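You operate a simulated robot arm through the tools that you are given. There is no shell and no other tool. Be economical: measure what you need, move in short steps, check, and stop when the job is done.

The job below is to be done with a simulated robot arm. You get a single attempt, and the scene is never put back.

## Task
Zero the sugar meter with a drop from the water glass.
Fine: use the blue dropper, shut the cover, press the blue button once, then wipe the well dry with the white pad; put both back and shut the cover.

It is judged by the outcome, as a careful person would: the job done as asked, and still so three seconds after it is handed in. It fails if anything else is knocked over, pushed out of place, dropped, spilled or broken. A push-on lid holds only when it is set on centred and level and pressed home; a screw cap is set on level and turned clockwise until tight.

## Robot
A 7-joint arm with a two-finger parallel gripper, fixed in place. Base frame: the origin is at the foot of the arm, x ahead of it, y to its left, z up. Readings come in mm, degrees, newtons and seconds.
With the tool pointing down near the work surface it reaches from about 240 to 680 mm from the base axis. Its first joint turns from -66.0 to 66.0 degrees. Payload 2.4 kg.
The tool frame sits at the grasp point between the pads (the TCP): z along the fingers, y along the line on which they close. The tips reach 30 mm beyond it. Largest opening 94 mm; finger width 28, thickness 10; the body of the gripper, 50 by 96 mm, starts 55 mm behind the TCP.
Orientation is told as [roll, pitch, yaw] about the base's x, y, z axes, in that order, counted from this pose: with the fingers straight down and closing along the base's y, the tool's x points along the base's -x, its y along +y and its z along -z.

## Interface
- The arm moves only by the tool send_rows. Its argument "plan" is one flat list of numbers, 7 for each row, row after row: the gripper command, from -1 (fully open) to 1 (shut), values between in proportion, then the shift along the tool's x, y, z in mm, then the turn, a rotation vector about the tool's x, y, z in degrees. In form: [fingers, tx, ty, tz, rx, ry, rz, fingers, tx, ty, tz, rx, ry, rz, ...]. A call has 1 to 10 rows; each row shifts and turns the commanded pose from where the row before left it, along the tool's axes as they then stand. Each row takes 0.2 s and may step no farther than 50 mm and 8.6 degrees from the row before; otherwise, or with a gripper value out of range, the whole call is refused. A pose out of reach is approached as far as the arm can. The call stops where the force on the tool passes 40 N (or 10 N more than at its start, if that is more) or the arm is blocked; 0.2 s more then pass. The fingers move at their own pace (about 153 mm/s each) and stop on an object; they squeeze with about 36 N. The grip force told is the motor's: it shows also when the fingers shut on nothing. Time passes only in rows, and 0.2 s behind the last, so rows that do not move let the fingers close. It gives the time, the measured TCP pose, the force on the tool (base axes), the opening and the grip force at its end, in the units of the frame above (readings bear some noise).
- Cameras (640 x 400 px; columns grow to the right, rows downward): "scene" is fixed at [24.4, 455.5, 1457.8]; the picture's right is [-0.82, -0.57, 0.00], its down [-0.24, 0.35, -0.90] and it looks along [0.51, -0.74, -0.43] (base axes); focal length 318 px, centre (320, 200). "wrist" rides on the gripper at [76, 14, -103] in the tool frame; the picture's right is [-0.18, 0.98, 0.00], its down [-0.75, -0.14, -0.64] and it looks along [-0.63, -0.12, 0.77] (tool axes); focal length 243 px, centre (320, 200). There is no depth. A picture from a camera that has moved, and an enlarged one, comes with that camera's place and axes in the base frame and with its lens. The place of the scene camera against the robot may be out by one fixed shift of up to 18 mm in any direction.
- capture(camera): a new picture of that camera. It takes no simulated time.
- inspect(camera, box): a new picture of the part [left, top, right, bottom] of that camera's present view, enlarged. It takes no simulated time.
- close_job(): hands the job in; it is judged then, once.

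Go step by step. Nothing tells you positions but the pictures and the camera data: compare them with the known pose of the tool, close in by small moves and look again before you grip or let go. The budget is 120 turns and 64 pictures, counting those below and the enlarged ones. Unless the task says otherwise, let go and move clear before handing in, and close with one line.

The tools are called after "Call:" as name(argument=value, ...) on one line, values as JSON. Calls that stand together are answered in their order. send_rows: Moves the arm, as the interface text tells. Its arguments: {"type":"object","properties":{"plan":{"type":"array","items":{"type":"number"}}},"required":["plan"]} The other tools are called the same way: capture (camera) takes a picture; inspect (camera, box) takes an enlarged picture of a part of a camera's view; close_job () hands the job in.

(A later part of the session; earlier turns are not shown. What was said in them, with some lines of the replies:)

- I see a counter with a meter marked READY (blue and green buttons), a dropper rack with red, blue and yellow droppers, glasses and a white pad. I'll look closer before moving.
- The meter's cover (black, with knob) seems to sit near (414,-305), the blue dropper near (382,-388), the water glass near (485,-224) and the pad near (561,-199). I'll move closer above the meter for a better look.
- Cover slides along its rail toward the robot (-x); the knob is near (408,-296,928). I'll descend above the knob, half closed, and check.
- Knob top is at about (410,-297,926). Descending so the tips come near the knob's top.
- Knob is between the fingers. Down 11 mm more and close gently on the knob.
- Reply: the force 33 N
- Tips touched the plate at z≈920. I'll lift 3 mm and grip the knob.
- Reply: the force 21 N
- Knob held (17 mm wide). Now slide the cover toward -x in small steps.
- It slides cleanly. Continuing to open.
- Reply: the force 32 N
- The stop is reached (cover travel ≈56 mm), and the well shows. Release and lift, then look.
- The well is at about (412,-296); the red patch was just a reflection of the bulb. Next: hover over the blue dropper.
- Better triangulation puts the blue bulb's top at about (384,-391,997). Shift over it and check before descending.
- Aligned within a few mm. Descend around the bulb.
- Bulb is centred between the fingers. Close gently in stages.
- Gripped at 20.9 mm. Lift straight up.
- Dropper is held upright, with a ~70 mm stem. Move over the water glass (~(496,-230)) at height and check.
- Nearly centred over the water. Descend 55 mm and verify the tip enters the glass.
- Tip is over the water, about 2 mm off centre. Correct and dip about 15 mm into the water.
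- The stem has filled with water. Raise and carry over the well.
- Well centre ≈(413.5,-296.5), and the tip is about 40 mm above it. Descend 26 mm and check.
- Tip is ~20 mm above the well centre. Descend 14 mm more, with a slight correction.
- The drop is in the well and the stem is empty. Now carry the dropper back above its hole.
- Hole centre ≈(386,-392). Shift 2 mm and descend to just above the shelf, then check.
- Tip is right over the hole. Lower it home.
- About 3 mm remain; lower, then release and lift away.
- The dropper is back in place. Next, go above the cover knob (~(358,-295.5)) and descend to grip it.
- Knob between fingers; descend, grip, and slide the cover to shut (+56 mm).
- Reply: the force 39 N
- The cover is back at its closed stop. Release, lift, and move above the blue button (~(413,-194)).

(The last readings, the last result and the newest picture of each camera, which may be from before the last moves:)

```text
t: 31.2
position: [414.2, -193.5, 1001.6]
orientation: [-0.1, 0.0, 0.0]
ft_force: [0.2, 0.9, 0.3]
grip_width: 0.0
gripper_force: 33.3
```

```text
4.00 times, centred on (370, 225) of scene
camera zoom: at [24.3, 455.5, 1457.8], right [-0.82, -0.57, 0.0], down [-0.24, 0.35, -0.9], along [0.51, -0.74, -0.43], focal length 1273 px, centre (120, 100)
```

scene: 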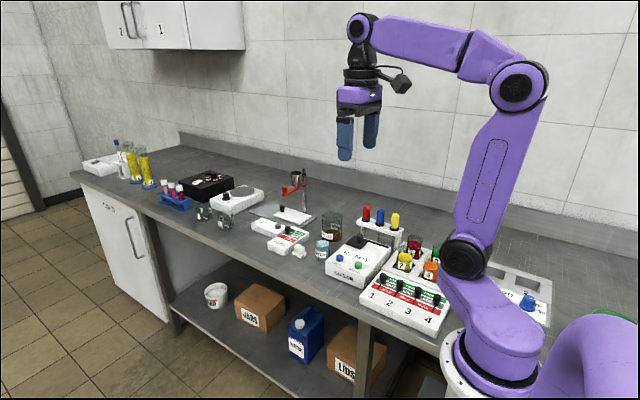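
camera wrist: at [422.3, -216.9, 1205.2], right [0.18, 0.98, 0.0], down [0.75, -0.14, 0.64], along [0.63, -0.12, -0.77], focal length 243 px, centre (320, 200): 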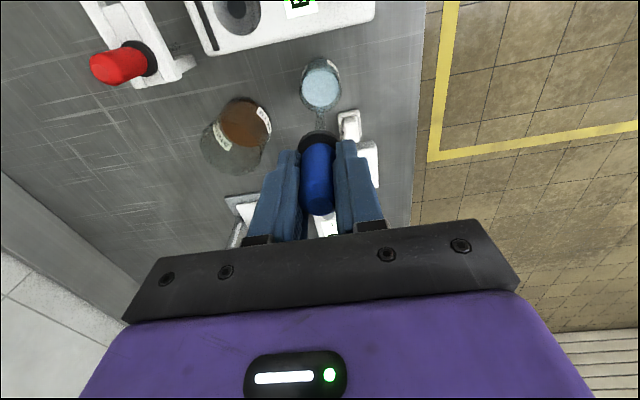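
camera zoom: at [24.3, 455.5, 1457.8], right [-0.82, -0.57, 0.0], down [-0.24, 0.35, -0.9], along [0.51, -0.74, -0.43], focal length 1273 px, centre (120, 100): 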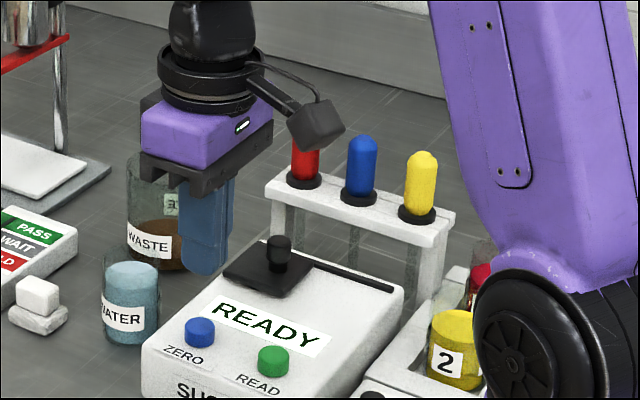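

Cover is shut and the fingers are right above the blue button. Descend close to it.

Call:
send_rows(plan=[1, 0, 0, 25, 0, 0, 0, 1, 0, 0, 15, 0, 0, 0, 1, 0, 0, 3, 0, 0, 0])

Call:
inspect(camera="scene", box=[330, 205, 410, 275])

```text
t: 32.0
position: [415.0, -195.0, 956.0]
orientation: [0.0, 0.0, 0.0]
ft_force: [-0.7, -0.3, -0.1]
grip_width: 0.2
gripper_force: 33.0
```

```text
5.71 times, centred on (370, 240) of scene
camera zoom: at [24.4, 455.5, 1457.8], right [-0.82, -0.57, 0.0], down [-0.24, 0.35, -0.9], along [0.51, -0.74, -0.43], focal length 1818 px, centre (34, -29)
```

zoom: 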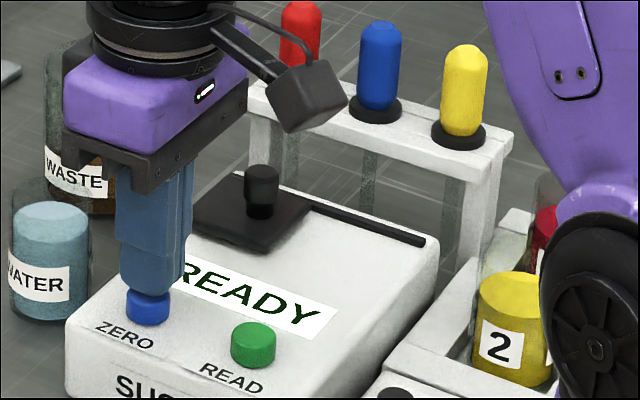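

Just above the button. Press down in small steps.

Call:
send_rows(plan=[1, 0, 0, 1, 0, 0, 0, 1, 0, 0, 1, 0, 0, 0, 1, 0, 0, 1, 0, 0, 0])

Call:
inspect(camera="scene", box=[330, 205, 410, 275])

```text
t: 32.8
position: [415.1, -195.5, 953.5]
orientation: [0.0, 0.0, 0.1]
ft_force: [-0.1, -0.2, -0.8]
grip_width: 0.0
gripper_force: 32.4
```

```text
5.71 times, centred on (370, 240) of scene
camera zoom: at [24.4, 455.5, 1457.8], right [-0.82, -0.57, 0.0], down [-0.24, 0.35, -0.9], along [0.51, -0.74, -0.43], focal length 1818 px, centre (34, -29)
```

zoom: 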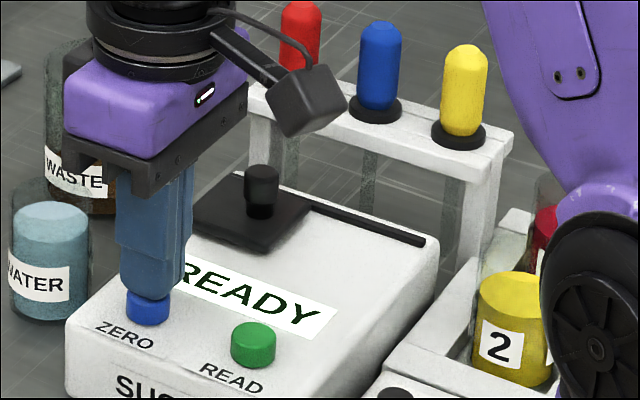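

Still no contact force; continue down a few millimetres.

Call:
send_rows(plan=[1, 0, 0, 1, 0, 0, 0, 1, 0, 0, 1, 0, 0, 0, 1, 0, 0, 1, 0, 0, 0])

```text
t: 33.6
position: [414.8, -193.6, 950.6]
orientation: [-0.1, -0.1, 0.0]
ft_force: [-0.5, -0.9, 2.0]
grip_width: 0.0
gripper_force: 33.6
```

Call:
send_rows(plan=[1, 0, 0, 1, 0, 0, 0, 1, 0, 0, 1, 0, 0, 0, 1, 0, 0, 1, 0, 0, 0])

Call:
inspect(camera="scene", box=[330, 205, 410, 275])

```text
t: 34.4
position: [414.9, -196.0, 949.0]
orientation: [0.0, 0.1, -0.1]
ft_force: [-3.9, -2.8, 9.4]
grip_width: 0.0
gripper_force: 33.1
```

```text
5.71 times, centred on (370, 240) of scene
camera zoom: at [24.1, 455.5, 1457.8], right [-0.82, -0.57, 0.0], down [-0.24, 0.35, -0.9], along [0.51, -0.74, -0.43], focal length 1818 px, centre (34, -29)
```

zoom: 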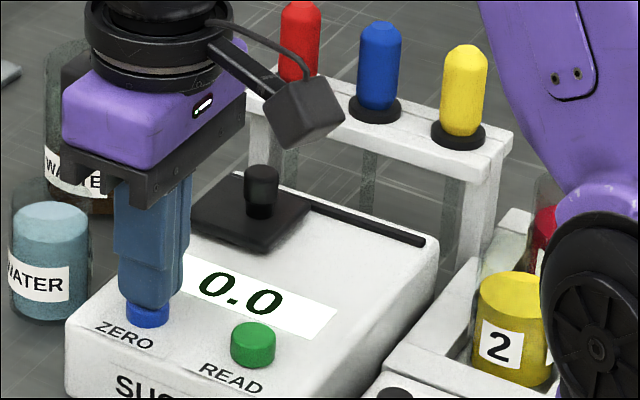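

The display reads 0.0 — zeroed. Lift straight off and go back to the cover knob.

Call:
send_rows(plan=[1, 0, 0, -10, 0, 0, 0, 1, 0, 0, -20, 0, 0, 0, 1, 0, 0, -25, 0, 0, 0, 0.15, 0, -34, 0, 0, 0, 0, 0.15, 0, -34, 0, 0, 0, 0, 0.15, 0, -33, 0, 0, 0, 0, 0.15, 0, 0, 28, 0, 0, 0, 0.15, 0, 0, 0, 0, 0, 0])

Call:
inspect(camera="wrist", box=[200, 40, 440, 240])

```text
t: 36.2
position: [412.9, -296.5, 973.8]
orientation: [0.0, -0.1, 0.1]
ft_force: [-0.1, -0.2, 0.5]
grip_width: 40.2
gripper_force: 0.0
```

```text
2.00 times, centred on (320, 140) of wrist
camera zoom: at [337.0, -283.9, 1075.8], right [0.18, 0.98, 0.0], down [0.75, -0.14, 0.64], along [0.63, -0.12, -0.77], focal length 485 px, centre (320, 320)
```

zoom: 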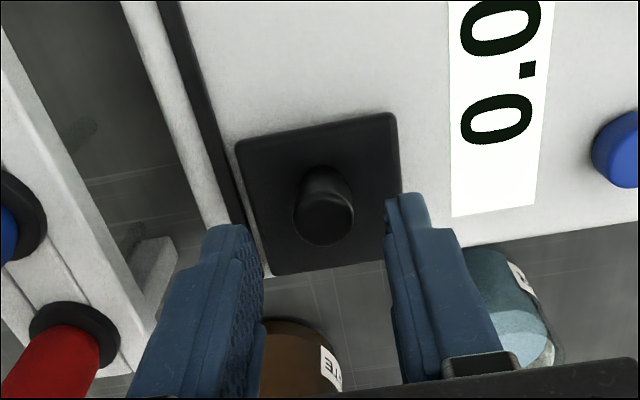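

Knob is between the fingers. Down, grip, and slide open (−56 mm).

Call:
send_rows(plan=[0.15, 0, 0.5, 20, 0, 0, 0, 0.15, 0, 0, 0, 0, 0, 0, 0.75, 0, 0, 0, 0, 0, 0, 0.75, 0, 0, 0, 0, 0, 0, 0.75, 6, 0, 0, 0, 0, 0, 0.75, 10, 0, 0, 0, 0, 0, 0.75, 10, 0, 0, 0, 0, 0, 0.75, 10, 0, 0, 0, 0, 0, 0.75, 10, 0, 0, 0, 0, 0, 0.75, 9, 0, 0, 0, 0, 0])

```text
t: 38.4
position: [359.2, -294.8, 953.7]
orientation: [0.2, 0.2, 0.0]
ft_force: [1.0, 8.3, -29.9]
grip_width: 17.9
gripper_force: 45.2
```

Release, lift, and move above the pad (~(559,-203)).

Call:
send_rows(plan=[0.15, 0, 0, 1, 0, 0, 0, 0.15, 0, 0, -10, 0, 0, 0, 0.15, 0, 0, -45, 0, 0, 0, 0.15, 0, 0, -45, 0, 0, 0, 0.15, -40, 18, 0, 0, 0, 0, 0.15, -40, 18, 0, 0, 0, 0, 0.15, -40, 18, 0, 0, 0, 0, 0.15, -40, 18, 0, 0, 0, 0, 0.15, -38, 18, 0, 0, 0, 0, 0.15, 0, 0, 0, 0, 0, 0])

Call:
capture(camera="wrist")

Call:
inspect(camera="scene", box=[250, 155, 410, 275])

```text
t: 40.6
position: [558.3, -205.5, 1055.0]
orientation: [0.0, -0.1, 0.0]
ft_force: [-0.3, 0.7, 1.0]
grip_width: 39.8
gripper_force: 0.1
```

```text
14 pictures are left
camera wrist: at [482.9, -191.3, 1157.1], right [0.18, 0.98, 0.0], down [0.75, -0.14, 0.64], along [0.63, -0.12, -0.77], focal length 243 px, centre (320, 200)
```

wrist: 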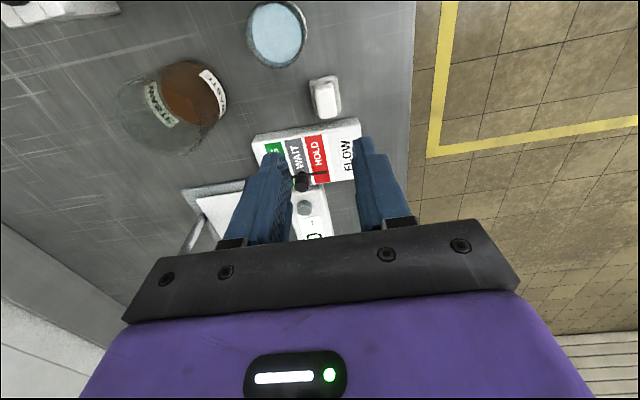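

```text
3.33 times, centred on (330, 215) of scene
camera zoom: at [24.4, 455.5, 1457.8], right [-0.82, -0.57, 0.0], down [-0.24, 0.35, -0.9], along [0.51, -0.74, -0.43], focal length 1061 px, centre (287, 150)
```

zoom: 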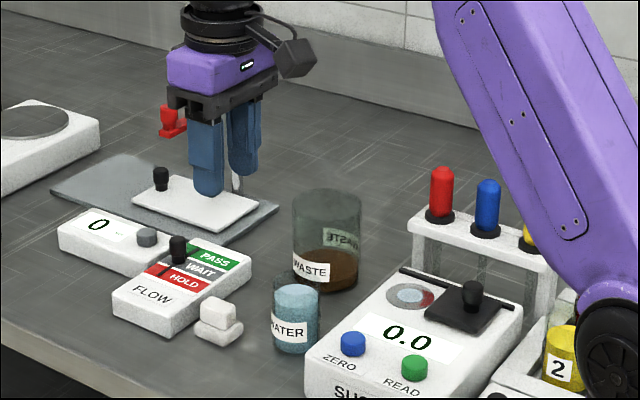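

Pad block looks to be near (566,-200), aligned with the base axes. Descend partway over it and check.

Call:
send_rows(plan=[0.0, -8, 5, 30, 0, 0, 0, 0.0, 0, 0, 35, 0, 0, 0, 0.0, 0, 0, 35, 0, 0, 0, 0.0, 0, 0, 0, 0, 0, 0])

Call:
inspect(camera="wrist", box=[200, 40, 440, 240])

```text
t: 41.6
position: [566.1, -200.8, 954.9]
orientation: [0.0, 0.0, 0.0]
ft_force: [-1.0, 0.3, 0.0]
grip_width: 46.8
gripper_force: 0.0
```

```text
2.00 times, centred on (320, 140) of wrist
camera zoom: at [489.9, -186.3, 1057.0], right [0.18, 0.98, 0.0], down [0.75, -0.14, 0.64], along [0.63, -0.12, -0.77], focal length 485 px, centre (320, 320)
```

zoom: 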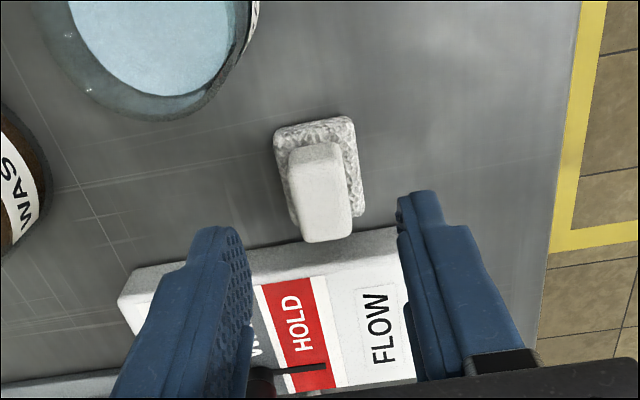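

Block centre ≈(568,-201), about 24 mm wide in y. Descend to tips ≈876 and close.

Call:
send_rows(plan=[0.0, -2, 0, 25, 0, 0, 0, 0.0, 0, 0, 16, 0, 0, 0, 0.0, 0, 0, 7, 0, 0, 0, 0.3, 0, 0, 0, 0, 0, 0, 0.6, 0, 0, 0, 0, 0, 0, 0.8, 0, 0, 0, 0, 0, 0])

Call:
inspect(camera="wrist", box=[200, 40, 440, 240])

```text
t: 43.0
position: [567.2, -199.2, 906.4]
orientation: [0.0, 0.0, 0.0]
ft_force: [-0.4, -0.2, 0.0]
grip_width: 18.8
gripper_force: 35.8
```

```text
2.00 times, centred on (320, 140) of wrist
camera zoom: at [491.4, -186.2, 1008.5], right [0.18, 0.98, 0.0], down [0.75, -0.14, 0.64], along [0.63, -0.12, -0.77], focal length 485 px, centre (320, 320)
```

zoom: 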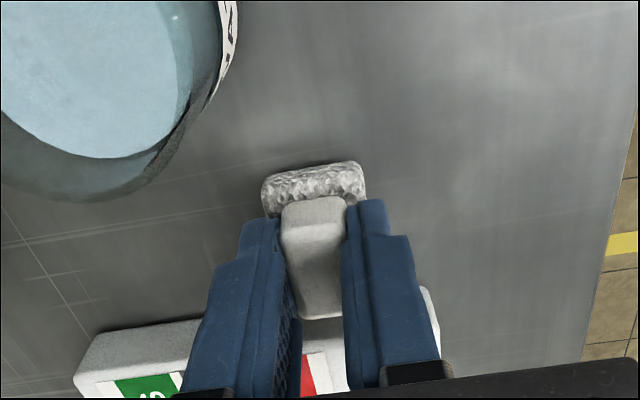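

Block gripped (18.8 mm). Lift and carry it over the well.

Call:
send_rows(plan=[0.8, 0, 0, -15, 0, 0, 0, 0.8, 0, 0, -45, 0, 0, 0, 0.8, 0, 0, -50, 0, 0, 0, 0.8, 0, 0, -40, 0, 0, 0, 0.8, 39, -24, 0, 0, 0, 0, 0.8, 39, -24, 0, 0, 0, 0, 0.8, 39, -24, 0, 0, 0, 0, 0.8, 38, -24, 0, 0, 0, 0, 0.8, 0, 0, 0, 0, 0, 0])

Call:
capture(camera="wrist")

```text
t: 45.0
position: [414.9, -295.6, 1057.7]
orientation: [0.0, 0.0, 0.0]
ft_force: [-0.2, -0.2, 0.3]
grip_width: 18.3
gripper_force: 36.3
```

```text
10 pictures are left
camera wrist: at [338.2, -282.6, 1159.6], right [0.18, 0.98, 0.0], down [0.75, -0.14, 0.64], along [0.63, -0.12, -0.77], focal length 243 px, centre (320, 200)
```

wrist: 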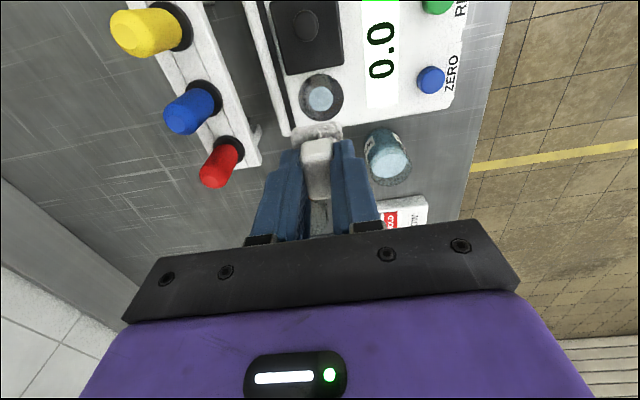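

Pad is above the well. Lower to just above the surface.

Call:
send_rows(plan=[0.8, 1, 0, 35, 0, 0, 0, 0.8, 0, 0, 35, 0, 0, 0, 0.8, 0, 0, 18, 0, 0, 0, 0.8, 0, 0, 0, 0, 0, 0])

Call:
inspect(camera="wrist", box=[220, 40, 420, 200])

```text
t: 46.0
position: [412.4, -296.0, 968.7]
orientation: [0.0, -0.1, 0.0]
ft_force: [0.5, -0.4, -0.3]
grip_width: 18.2
gripper_force: 36.3
```

```text
2.50 times, centred on (320, 120) of wrist
camera zoom: at [336.3, -282.1, 1070.6], right [0.18, 0.98, 0.0], down [0.75, -0.14, 0.64], along [0.63, -0.12, -0.77], focal length 606 px, centre (320, 400)
```

zoom: 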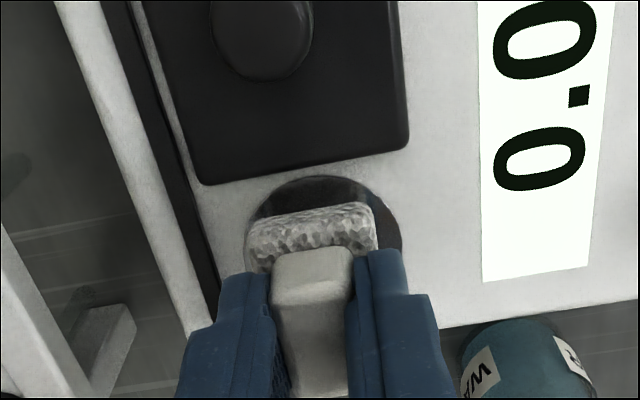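

Almost touching; shift 1.5 mm and lower gently to contact.

Call:
send_rows(plan=[0.8, 0, 1.5, 1, 0, 0, 0, 0.8, 0, 0, 1.5, 0, 0, 0, 0.8, 0, 0, 1.5, 0, 0, 0, 0.8, 0, 0, 1, 0, 0, 0])

```text
t: 47.0
position: [412.4, -294.3, 963.4]
orientation: [0.0, 0.1, 0.0]
ft_force: [-0.5, 0.3, -0.1]
grip_width: 18.5
gripper_force: 35.7
```

Call:
send_rows(plan=[0.8, 0, 0, 1, 0, 0, 0, 0.8, 0, 0, 1, 0, 0, 0, 0.8, 0, 0, 1, 0, 0, 0])

```text
t: 47.8
position: [411.4, -294.1, 960.0]
orientation: [0.0, 0.0, 0.0]
ft_force: [-0.2, -0.1, -0.1]
grip_width: 18.3
gripper_force: 35.9
```

Call:
send_rows(plan=[0.8, 0, 0, 1, 0, 0, 0, 0.8, 0, 0, 1, 0, 0, 0, 0.8, 0, 0, 1, 0, 0, 0])

```text
t: 48.6
position: [412.2, -292.9, 957.9]
orientation: [0.0, 0.1, 0.0]
ft_force: [-0.4, 0.0, 0.0]
grip_width: 18.4
gripper_force: 36.0
```

Call:
send_rows(plan=[0.8, 0, -1, 1, 0, 0, 0, 0.8, 0, 0, 1, 0, 0, 0, 0.8, 0, 0, 1, 0, 0, 0])

Call:
inspect(camera="scene", box=[330, 200, 410, 260])

```text
t: 49.4
position: [411.6, -294.8, 957.5]
orientation: [0.1, 0.0, 0.1]
ft_force: [-5.0, 2.1, 11.5]
grip_width: 18.3
gripper_force: 36.2
stopped in row 3: the force on the tool passed its limit (the readings are from after the stop); the commanded pose is now the measured one
```

```text
6.67 times, centred on (370, 230) of scene
camera zoom: at [24.1, 455.7, 1457.7], right [-0.82, -0.57, 0.0], down [-0.24, 0.35, -0.9], along [0.51, -0.74, -0.43], focal length 2121 px, centre (-13, 0)
```

zoom: 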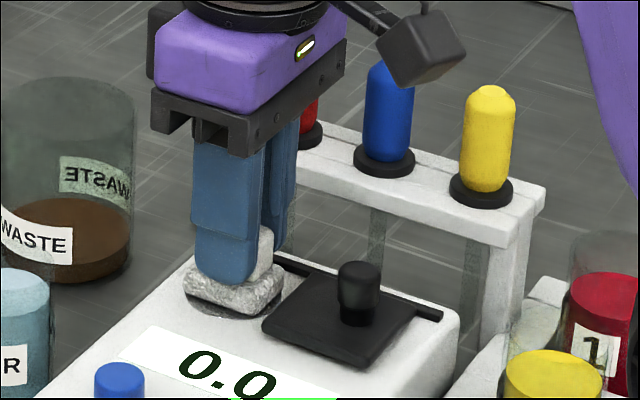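

Contact made (~11 N). Wipe with small back-and-forth strokes.

Call:
send_rows(plan=[0.8, 4, 0, 0, 0, 0, 0, 0.8, -4, 0, 0, 0, 0, 0, 0.8, -4, 0, 0, 0, 0, 0, 0.8, 4, 0, 0, 0, 0, 0, 0.8, 0, 4, 0, 0, 0, 0, 0.8, 0, -4, 0, 0, 0, 0, 0.8, 0, -4, 0, 0, 0, 0, 0.8, 0, 4, 0, 0, 0, 0])

```text
t: 51.2
position: [412.4, -296.6, 956.1]
orientation: [0.0, -0.1, 0.0]
ft_force: [3.2, -3.5, 9.7]
grip_width: 18.5
gripper_force: 35.8
```

Lift off and move back toward the pad's place far enough to see the well.

Call:
send_rows(plan=[0.8, 0, 0, -15, 0, 0, 0, 0.8, 0, 0, -45, 0, 0, 0, 0.8, 0, 0, -40, 0, 0, 0, 0.8, 0, 0, 0, 0, 0, 0])

Call:
inspect(camera="wrist", box=[220, 40, 420, 200])

```text
t: 52.2
position: [413.9, -293.8, 1057.3]
orientation: [-0.1, 0.0, 0.0]
ft_force: [1.0, 0.2, 0.2]
grip_width: 18.3
gripper_force: 36.1
```

```text
2.50 times, centred on (320, 120) of wrist
camera zoom: at [338.7, -281.1, 1160.3], right [0.18, 0.98, 0.0], down [0.75, -0.14, 0.64], along [0.63, -0.12, -0.77], focal length 606 px, centre (320, 400)
```

zoom: 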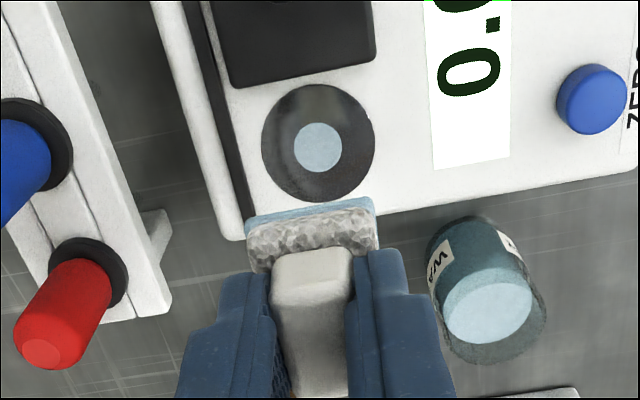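

The pad is wet but the well still holds some water. Go back down and wipe longer, with larger strokes.

Call:
send_rows(plan=[0.8, 0, -2, 45, 0, 0, 0, 0.8, 0, 0, 40, 0, 0, 0, 0.8, 0, 0, 12, 0, 0, 0, 0.8, 0, 0, 2, 0, 0, 0, 0.8, 0, 0, 1, 0, 0, 0, 0.8, 0, 0, 0, 0, 0, 0])

```text
t: 53.6
position: [414.7, -297.1, 957.6]
orientation: [0.0, -0.1, 0.0]
ft_force: [-1.2, 0.8, 10.5]
grip_width: 18.4
gripper_force: 36.2
```

Call:
send_rows(plan=[0.8, 0, 8, 0, 0, 0, 0, 0.8, 0, -8, 0, 0, 0, 0, 0.8, 0, -8, 0, 0, 0, 0, 0.8, 0, 8, 0, 0, 0, 0, 0.8, 0, 8, 0, 0, 0, 0, 0.8, 0, -8, 0, 0, 0, 0, 0.8, 0, -8, 0, 0, 0, 0, 0.8, 0, 8, 0, 0, 0, 0, 0.8, -8, 0, 0, 0, 0, 0, 0.8, 8, 0, 0, 0, 0, 0])

```text
t: 55.8
position: [413.3, -296.6, 957.4]
orientation: [0.1, 0.0, 0.0]
ft_force: [1.5, -0.2, 2.3]
grip_width: 18.5
gripper_force: 35.9
```

Call:
send_rows(plan=[0.8, 0, 0, 1, 0, 0, 0, 0.8, -8, 0, 0, 0, 0, 0, 0.8, 8, 0, 0, 0, 0, 0, 0.8, 5, 0, 0, 0, 0, 0, 0.8, -5, 0, 0, 0, 0, 0, 0.8, -8, 0, 0, 0, 0, 0, 0.8, 8, 0, 0, 0, 0, 0, 0.8, 5, 0, 0, 0, 0, 0, 0.8, -5, 0, 0, 0, 0, 0, 0.8, 0, 0, 0, 0, 0, 0])

```text
t: 57.0
position: [410.9, -298.3, 957.1]
orientation: [0.2, 0.3, -0.1]
ft_force: [-3.0, 1.4, 9.5]
grip_width: 18.7
gripper_force: 35.8
stopped in row 6: the force on the tool passed its limit (the readings are from after the stop); the commanded pose is now the measured one
```

Call:
send_rows(plan=[0.8, 0, 0, -15, 0, 0, 0, 0.8, -3, 2, -45, 0, 0, 0, 0.8, 0, 0, -40, 0, 0, 0, 0.8, 0, 0, 0, 0, 0, 0])

Call:
inspect(camera="wrist", box=[220, 40, 420, 200])

```text
t: 58.0
position: [414.9, -296.2, 1053.8]
orientation: [0.2, 0.5, 0.0]
ft_force: [0.1, -0.1, 0.0]
grip_width: 18.6
gripper_force: 36.1
```

```text
2.50 times, centred on (320, 120) of wrist
camera zoom: at [339.2, -283.3, 1157.8], right [0.19, 0.98, 0.0], down [0.76, -0.14, 0.64], along [0.63, -0.12, -0.77], focal length 606 px, centre (320, 400)
```

zoom: 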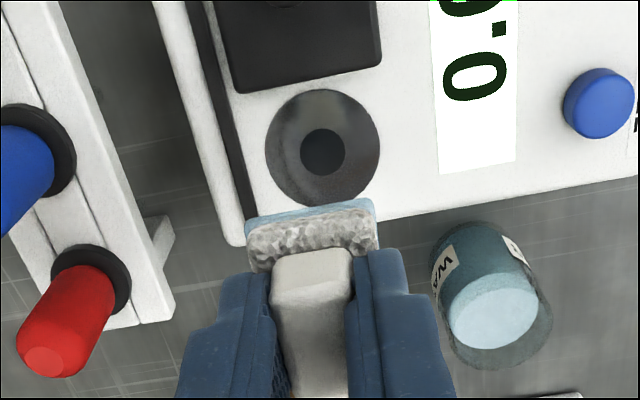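

The well is dry. Now return the pad to its place at (567,-200).

Call:
send_rows(plan=[0.8, -38, 24, 0, 0.2, -0.5, 0, 0.8, -38, 24, 0, 0, 0, 0, 0.8, -38, 24, 0, 0, 0, 0, 0.8, -38, 24.5, 0, 0, 0, 0, 0.8, 0, 0, 45, 0, 0, 0, 0.8, 0, 0, 45, 0, 0, 0, 0.8, 0, 0, 30, 0, 0, 0, 0.8, 0, 0, 0, 0, 0, 0])

Call:
inspect(camera="scene", box=[270, 195, 390, 275])

```text
t: 59.9
position: [568.7, -202.3, 933.8]
orientation: [0.0, -0.1, -0.1]
ft_force: [0.3, -0.1, -0.9]
grip_width: 18.4
gripper_force: 36.3
```

```text
5.00 times, centred on (330, 235) of scene
camera zoom: at [24.4, 455.5, 1457.8], right [-0.82, -0.57, 0.0], down [-0.24, 0.35, -0.9], along [0.51, -0.74, -0.43], focal length 1591 px, centre (270, 25)
```

zoom: 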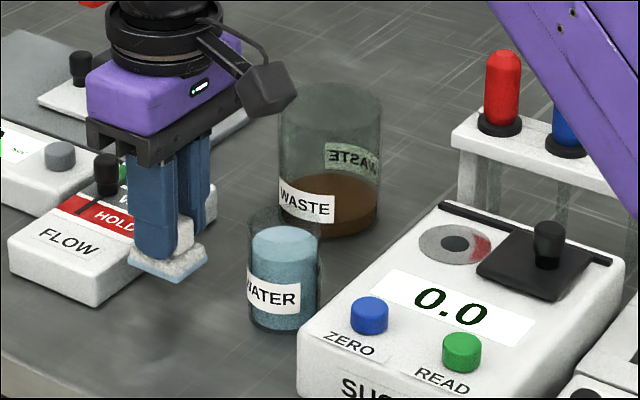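

Lower the pad to the counter.

Call:
send_rows(plan=[0.8, 1.5, 1.5, 15, 0, 0, 0, 0.8, 0, 0, 8, 0, 0, 0, 0.8, 0, 0, 3, 0, 0, 0, 0.8, 0, 0, 1, 0, 0, 0, 0.8, 0, 0, 0, 0, 0, 0])

```text
t: 61.0
position: [565.4, -199.3, 908.1]
orientation: [0.1, -0.1, -0.2]
ft_force: [0.8, -0.1, -0.8]
grip_width: 18.2
gripper_force: 36.1
```

Call:
send_rows(plan=[0.8, -0.5, 0, 1, 0, 0, 0, 0.8, 0, 0, 1, 0, 0, 0, 0.8, 0, 0, 0, 0, 0, 0])

```text
t: 61.9
position: [566.0, -198.9, 905.7]
orientation: [0.0, -0.1, -0.2]
ft_force: [0.2, 0.5, 0.1]
grip_width: 18.4
gripper_force: 36.0
```

Call:
send_rows(plan=[0.8, 0, 0, 1, 0, 0, 0, 0.8, 0, 0, 0.7, 0, 0, 0, 0.8, 0, 0, 0, 0, 0, 0])

```text
t: 62.6
position: [566.2, -199.6, 904.9]
orientation: [0.0, -0.2, -0.1]
ft_force: [-3.9, -0.5, 12.4]
grip_width: 18.6
gripper_force: 36.0
```

Contact with the counter. Release and lift clear.

Call:
send_rows(plan=[0.5, 0, 0, 0, 0, 0, 0, 0.15, 0, 0, 0, 0, 0, 0, 0.0, 0, 0, 0, 0, 0, 0, 0.0, 0, 0, -15, 0, 0, 0, 0.0, 0, 0, -45, 0, 0, 0, 0.0, 0, 0, -45, 0, 0, 0, 0.0, 0, 0, -40, 0, 0, 0])

Call:
inspect(camera="scene", box=[270, 165, 430, 275])

```text
t: 64.2
position: [565.3, -197.5, 1050.3]
orientation: [0.1, -0.1, -0.1]
ft_force: [0.9, 0.4, 0.8]
grip_width: 47.0
gripper_force: 0.1
```

```text
3.64 times, centred on (350, 220) of scene
camera zoom: at [24.3, 455.5, 1457.8], right [-0.82, -0.57, 0.0], down [-0.24, 0.35, -0.9], along [0.51, -0.74, -0.43], focal length 1157 px, centre (211, 127)
```

zoom: 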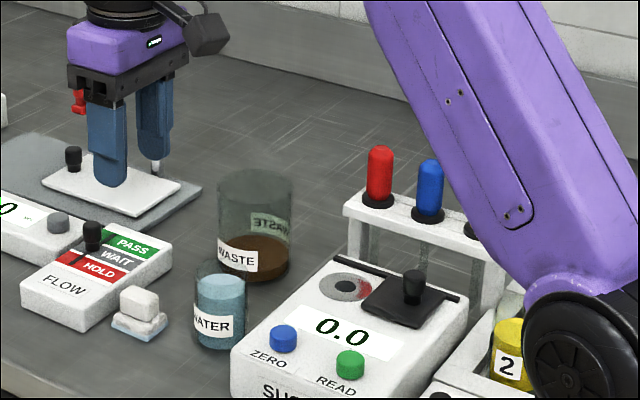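

Pad is back. Now go to the cover knob to shut it.

Call:
send_rows(plan=[0.15, 41.3, -19.6, 0, 0, 0, 0, 0.15, 41.3, -19.6, 0, 0, 0, 0, 0.15, 41.3, -19.6, 0, 0, 0, 0, 0.15, 41.3, -19.6, 0, 0, 0, 0, 0.15, 41.3, -19.6, 0, 0, 0, 0, 0.15, 0, 0, 40, 0, 0, 0, 0.15, 0, 0, 36, 0, 0, 0, 0.15, 0, 0, 0, 0, 0, 0])

Call:
inspect(camera="wrist", box=[200, 40, 440, 240])

```text
t: 66.0
position: [360.2, -295.1, 974.0]
orientation: [0.0, 0.0, -0.1]
ft_force: [0.5, 0.0, -0.5]
grip_width: 40.0
gripper_force: 0.0
```

```text
2.00 times, centred on (320, 140) of wrist
camera zoom: at [283.1, -282.0, 1076.1], right [0.19, 0.98, 0.0], down [0.75, -0.14, 0.64], along [0.63, -0.12, -0.77], focal length 485 px, centre (320, 320)
```

zoom: 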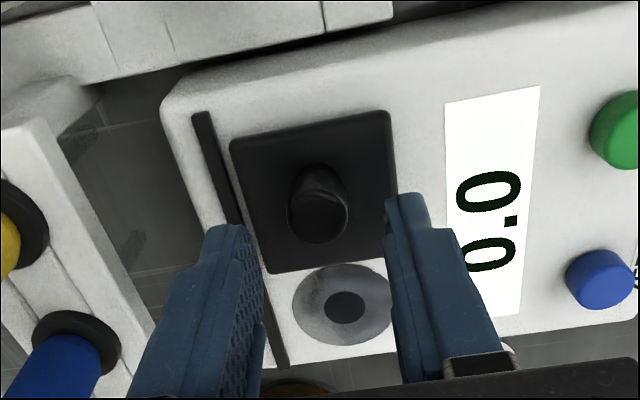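

The well is dry and the knob is between the fingers. Grip and slide the cover shut.

Call:
send_rows(plan=[0.15, 2, -0.5, 20, 0, 0, 0, 0.15, 0, 0, 0, 0, 0, 0, 0.75, 0, 0, 0, 0, 0, 0, 0.75, 0, 0, 0, 0, 0, 0])

```text
t: 67.0
position: [357.4, -296.0, 954.3]
orientation: [0.1, 0.0, 0.0]
ft_force: [-0.1, 10.0, -1.6]
grip_width: 17.7
gripper_force: 44.8
```

Call:
send_rows(plan=[0.75, -8, 0, 0, 0, 0, 0, 0.75, -10, 0, 0, 0, 0, 0, 0.75, -10, 0, 0, 0, 0, 0, 0.75, -10, 0, 0, 0, 0, 0, 0.75, -10, 0, 0, 0, 0, 0, 0.75, -8, 0, 0, 0, 0, 0, 0.75, -2, 0, 0, 0, 0, 0])

```text
t: 68.7
position: [412.1, -294.9, 953.8]
orientation: [0.4, 0.5, -0.1]
ft_force: [-17.1, 30.3, 16.7]
grip_width: 17.9
gripper_force: 45.4
```

Resistance at the closed stop. Release and lift clear.

Call:
send_rows(plan=[0.15, 1, 0, 0, 0, 0, 0, 0.15, 0, 0, -3, 0, 0, 0, 0.15, 0, 0, -15, 0, 0, 0, 0.15, 0, 0, -45, 0, 0, 0, 0.15, 0, 0, -45, 0, 0, 0])

Call:
inspect(camera="wrist", box=[180, 0, 500, 200])

```text
t: 69.8
position: [412.2, -298.0, 1062.9]
orientation: [0.0, -0.1, -0.1]
ft_force: [-0.5, -0.6, 0.6]
grip_width: 40.1
gripper_force: 0.0
```

```text
2.00 times, centred on (340, 100) of wrist
camera zoom: at [336.4, -284.7, 1165.4], right [0.19, 0.98, 0.0], down [0.75, -0.14, 0.64], along [0.63, -0.12, -0.77], focal length 485 px, centre (280, 400)
```

zoom: 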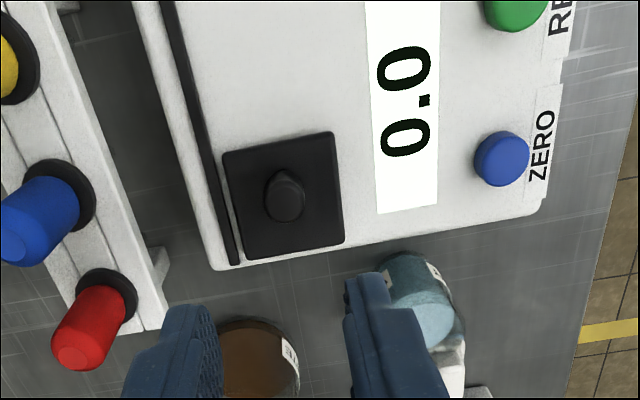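

The cover is shut, the display reads 0.0, and the dropper and pad are both back. The arm is clear, so I'm handing in.

Call:
close_job()

```text
The job is handed in.
```

The sugar meter is zeroed and reads 0.0; the well is wiped dry, the blue dropper and white pad are back in their places, and the cover is shut.
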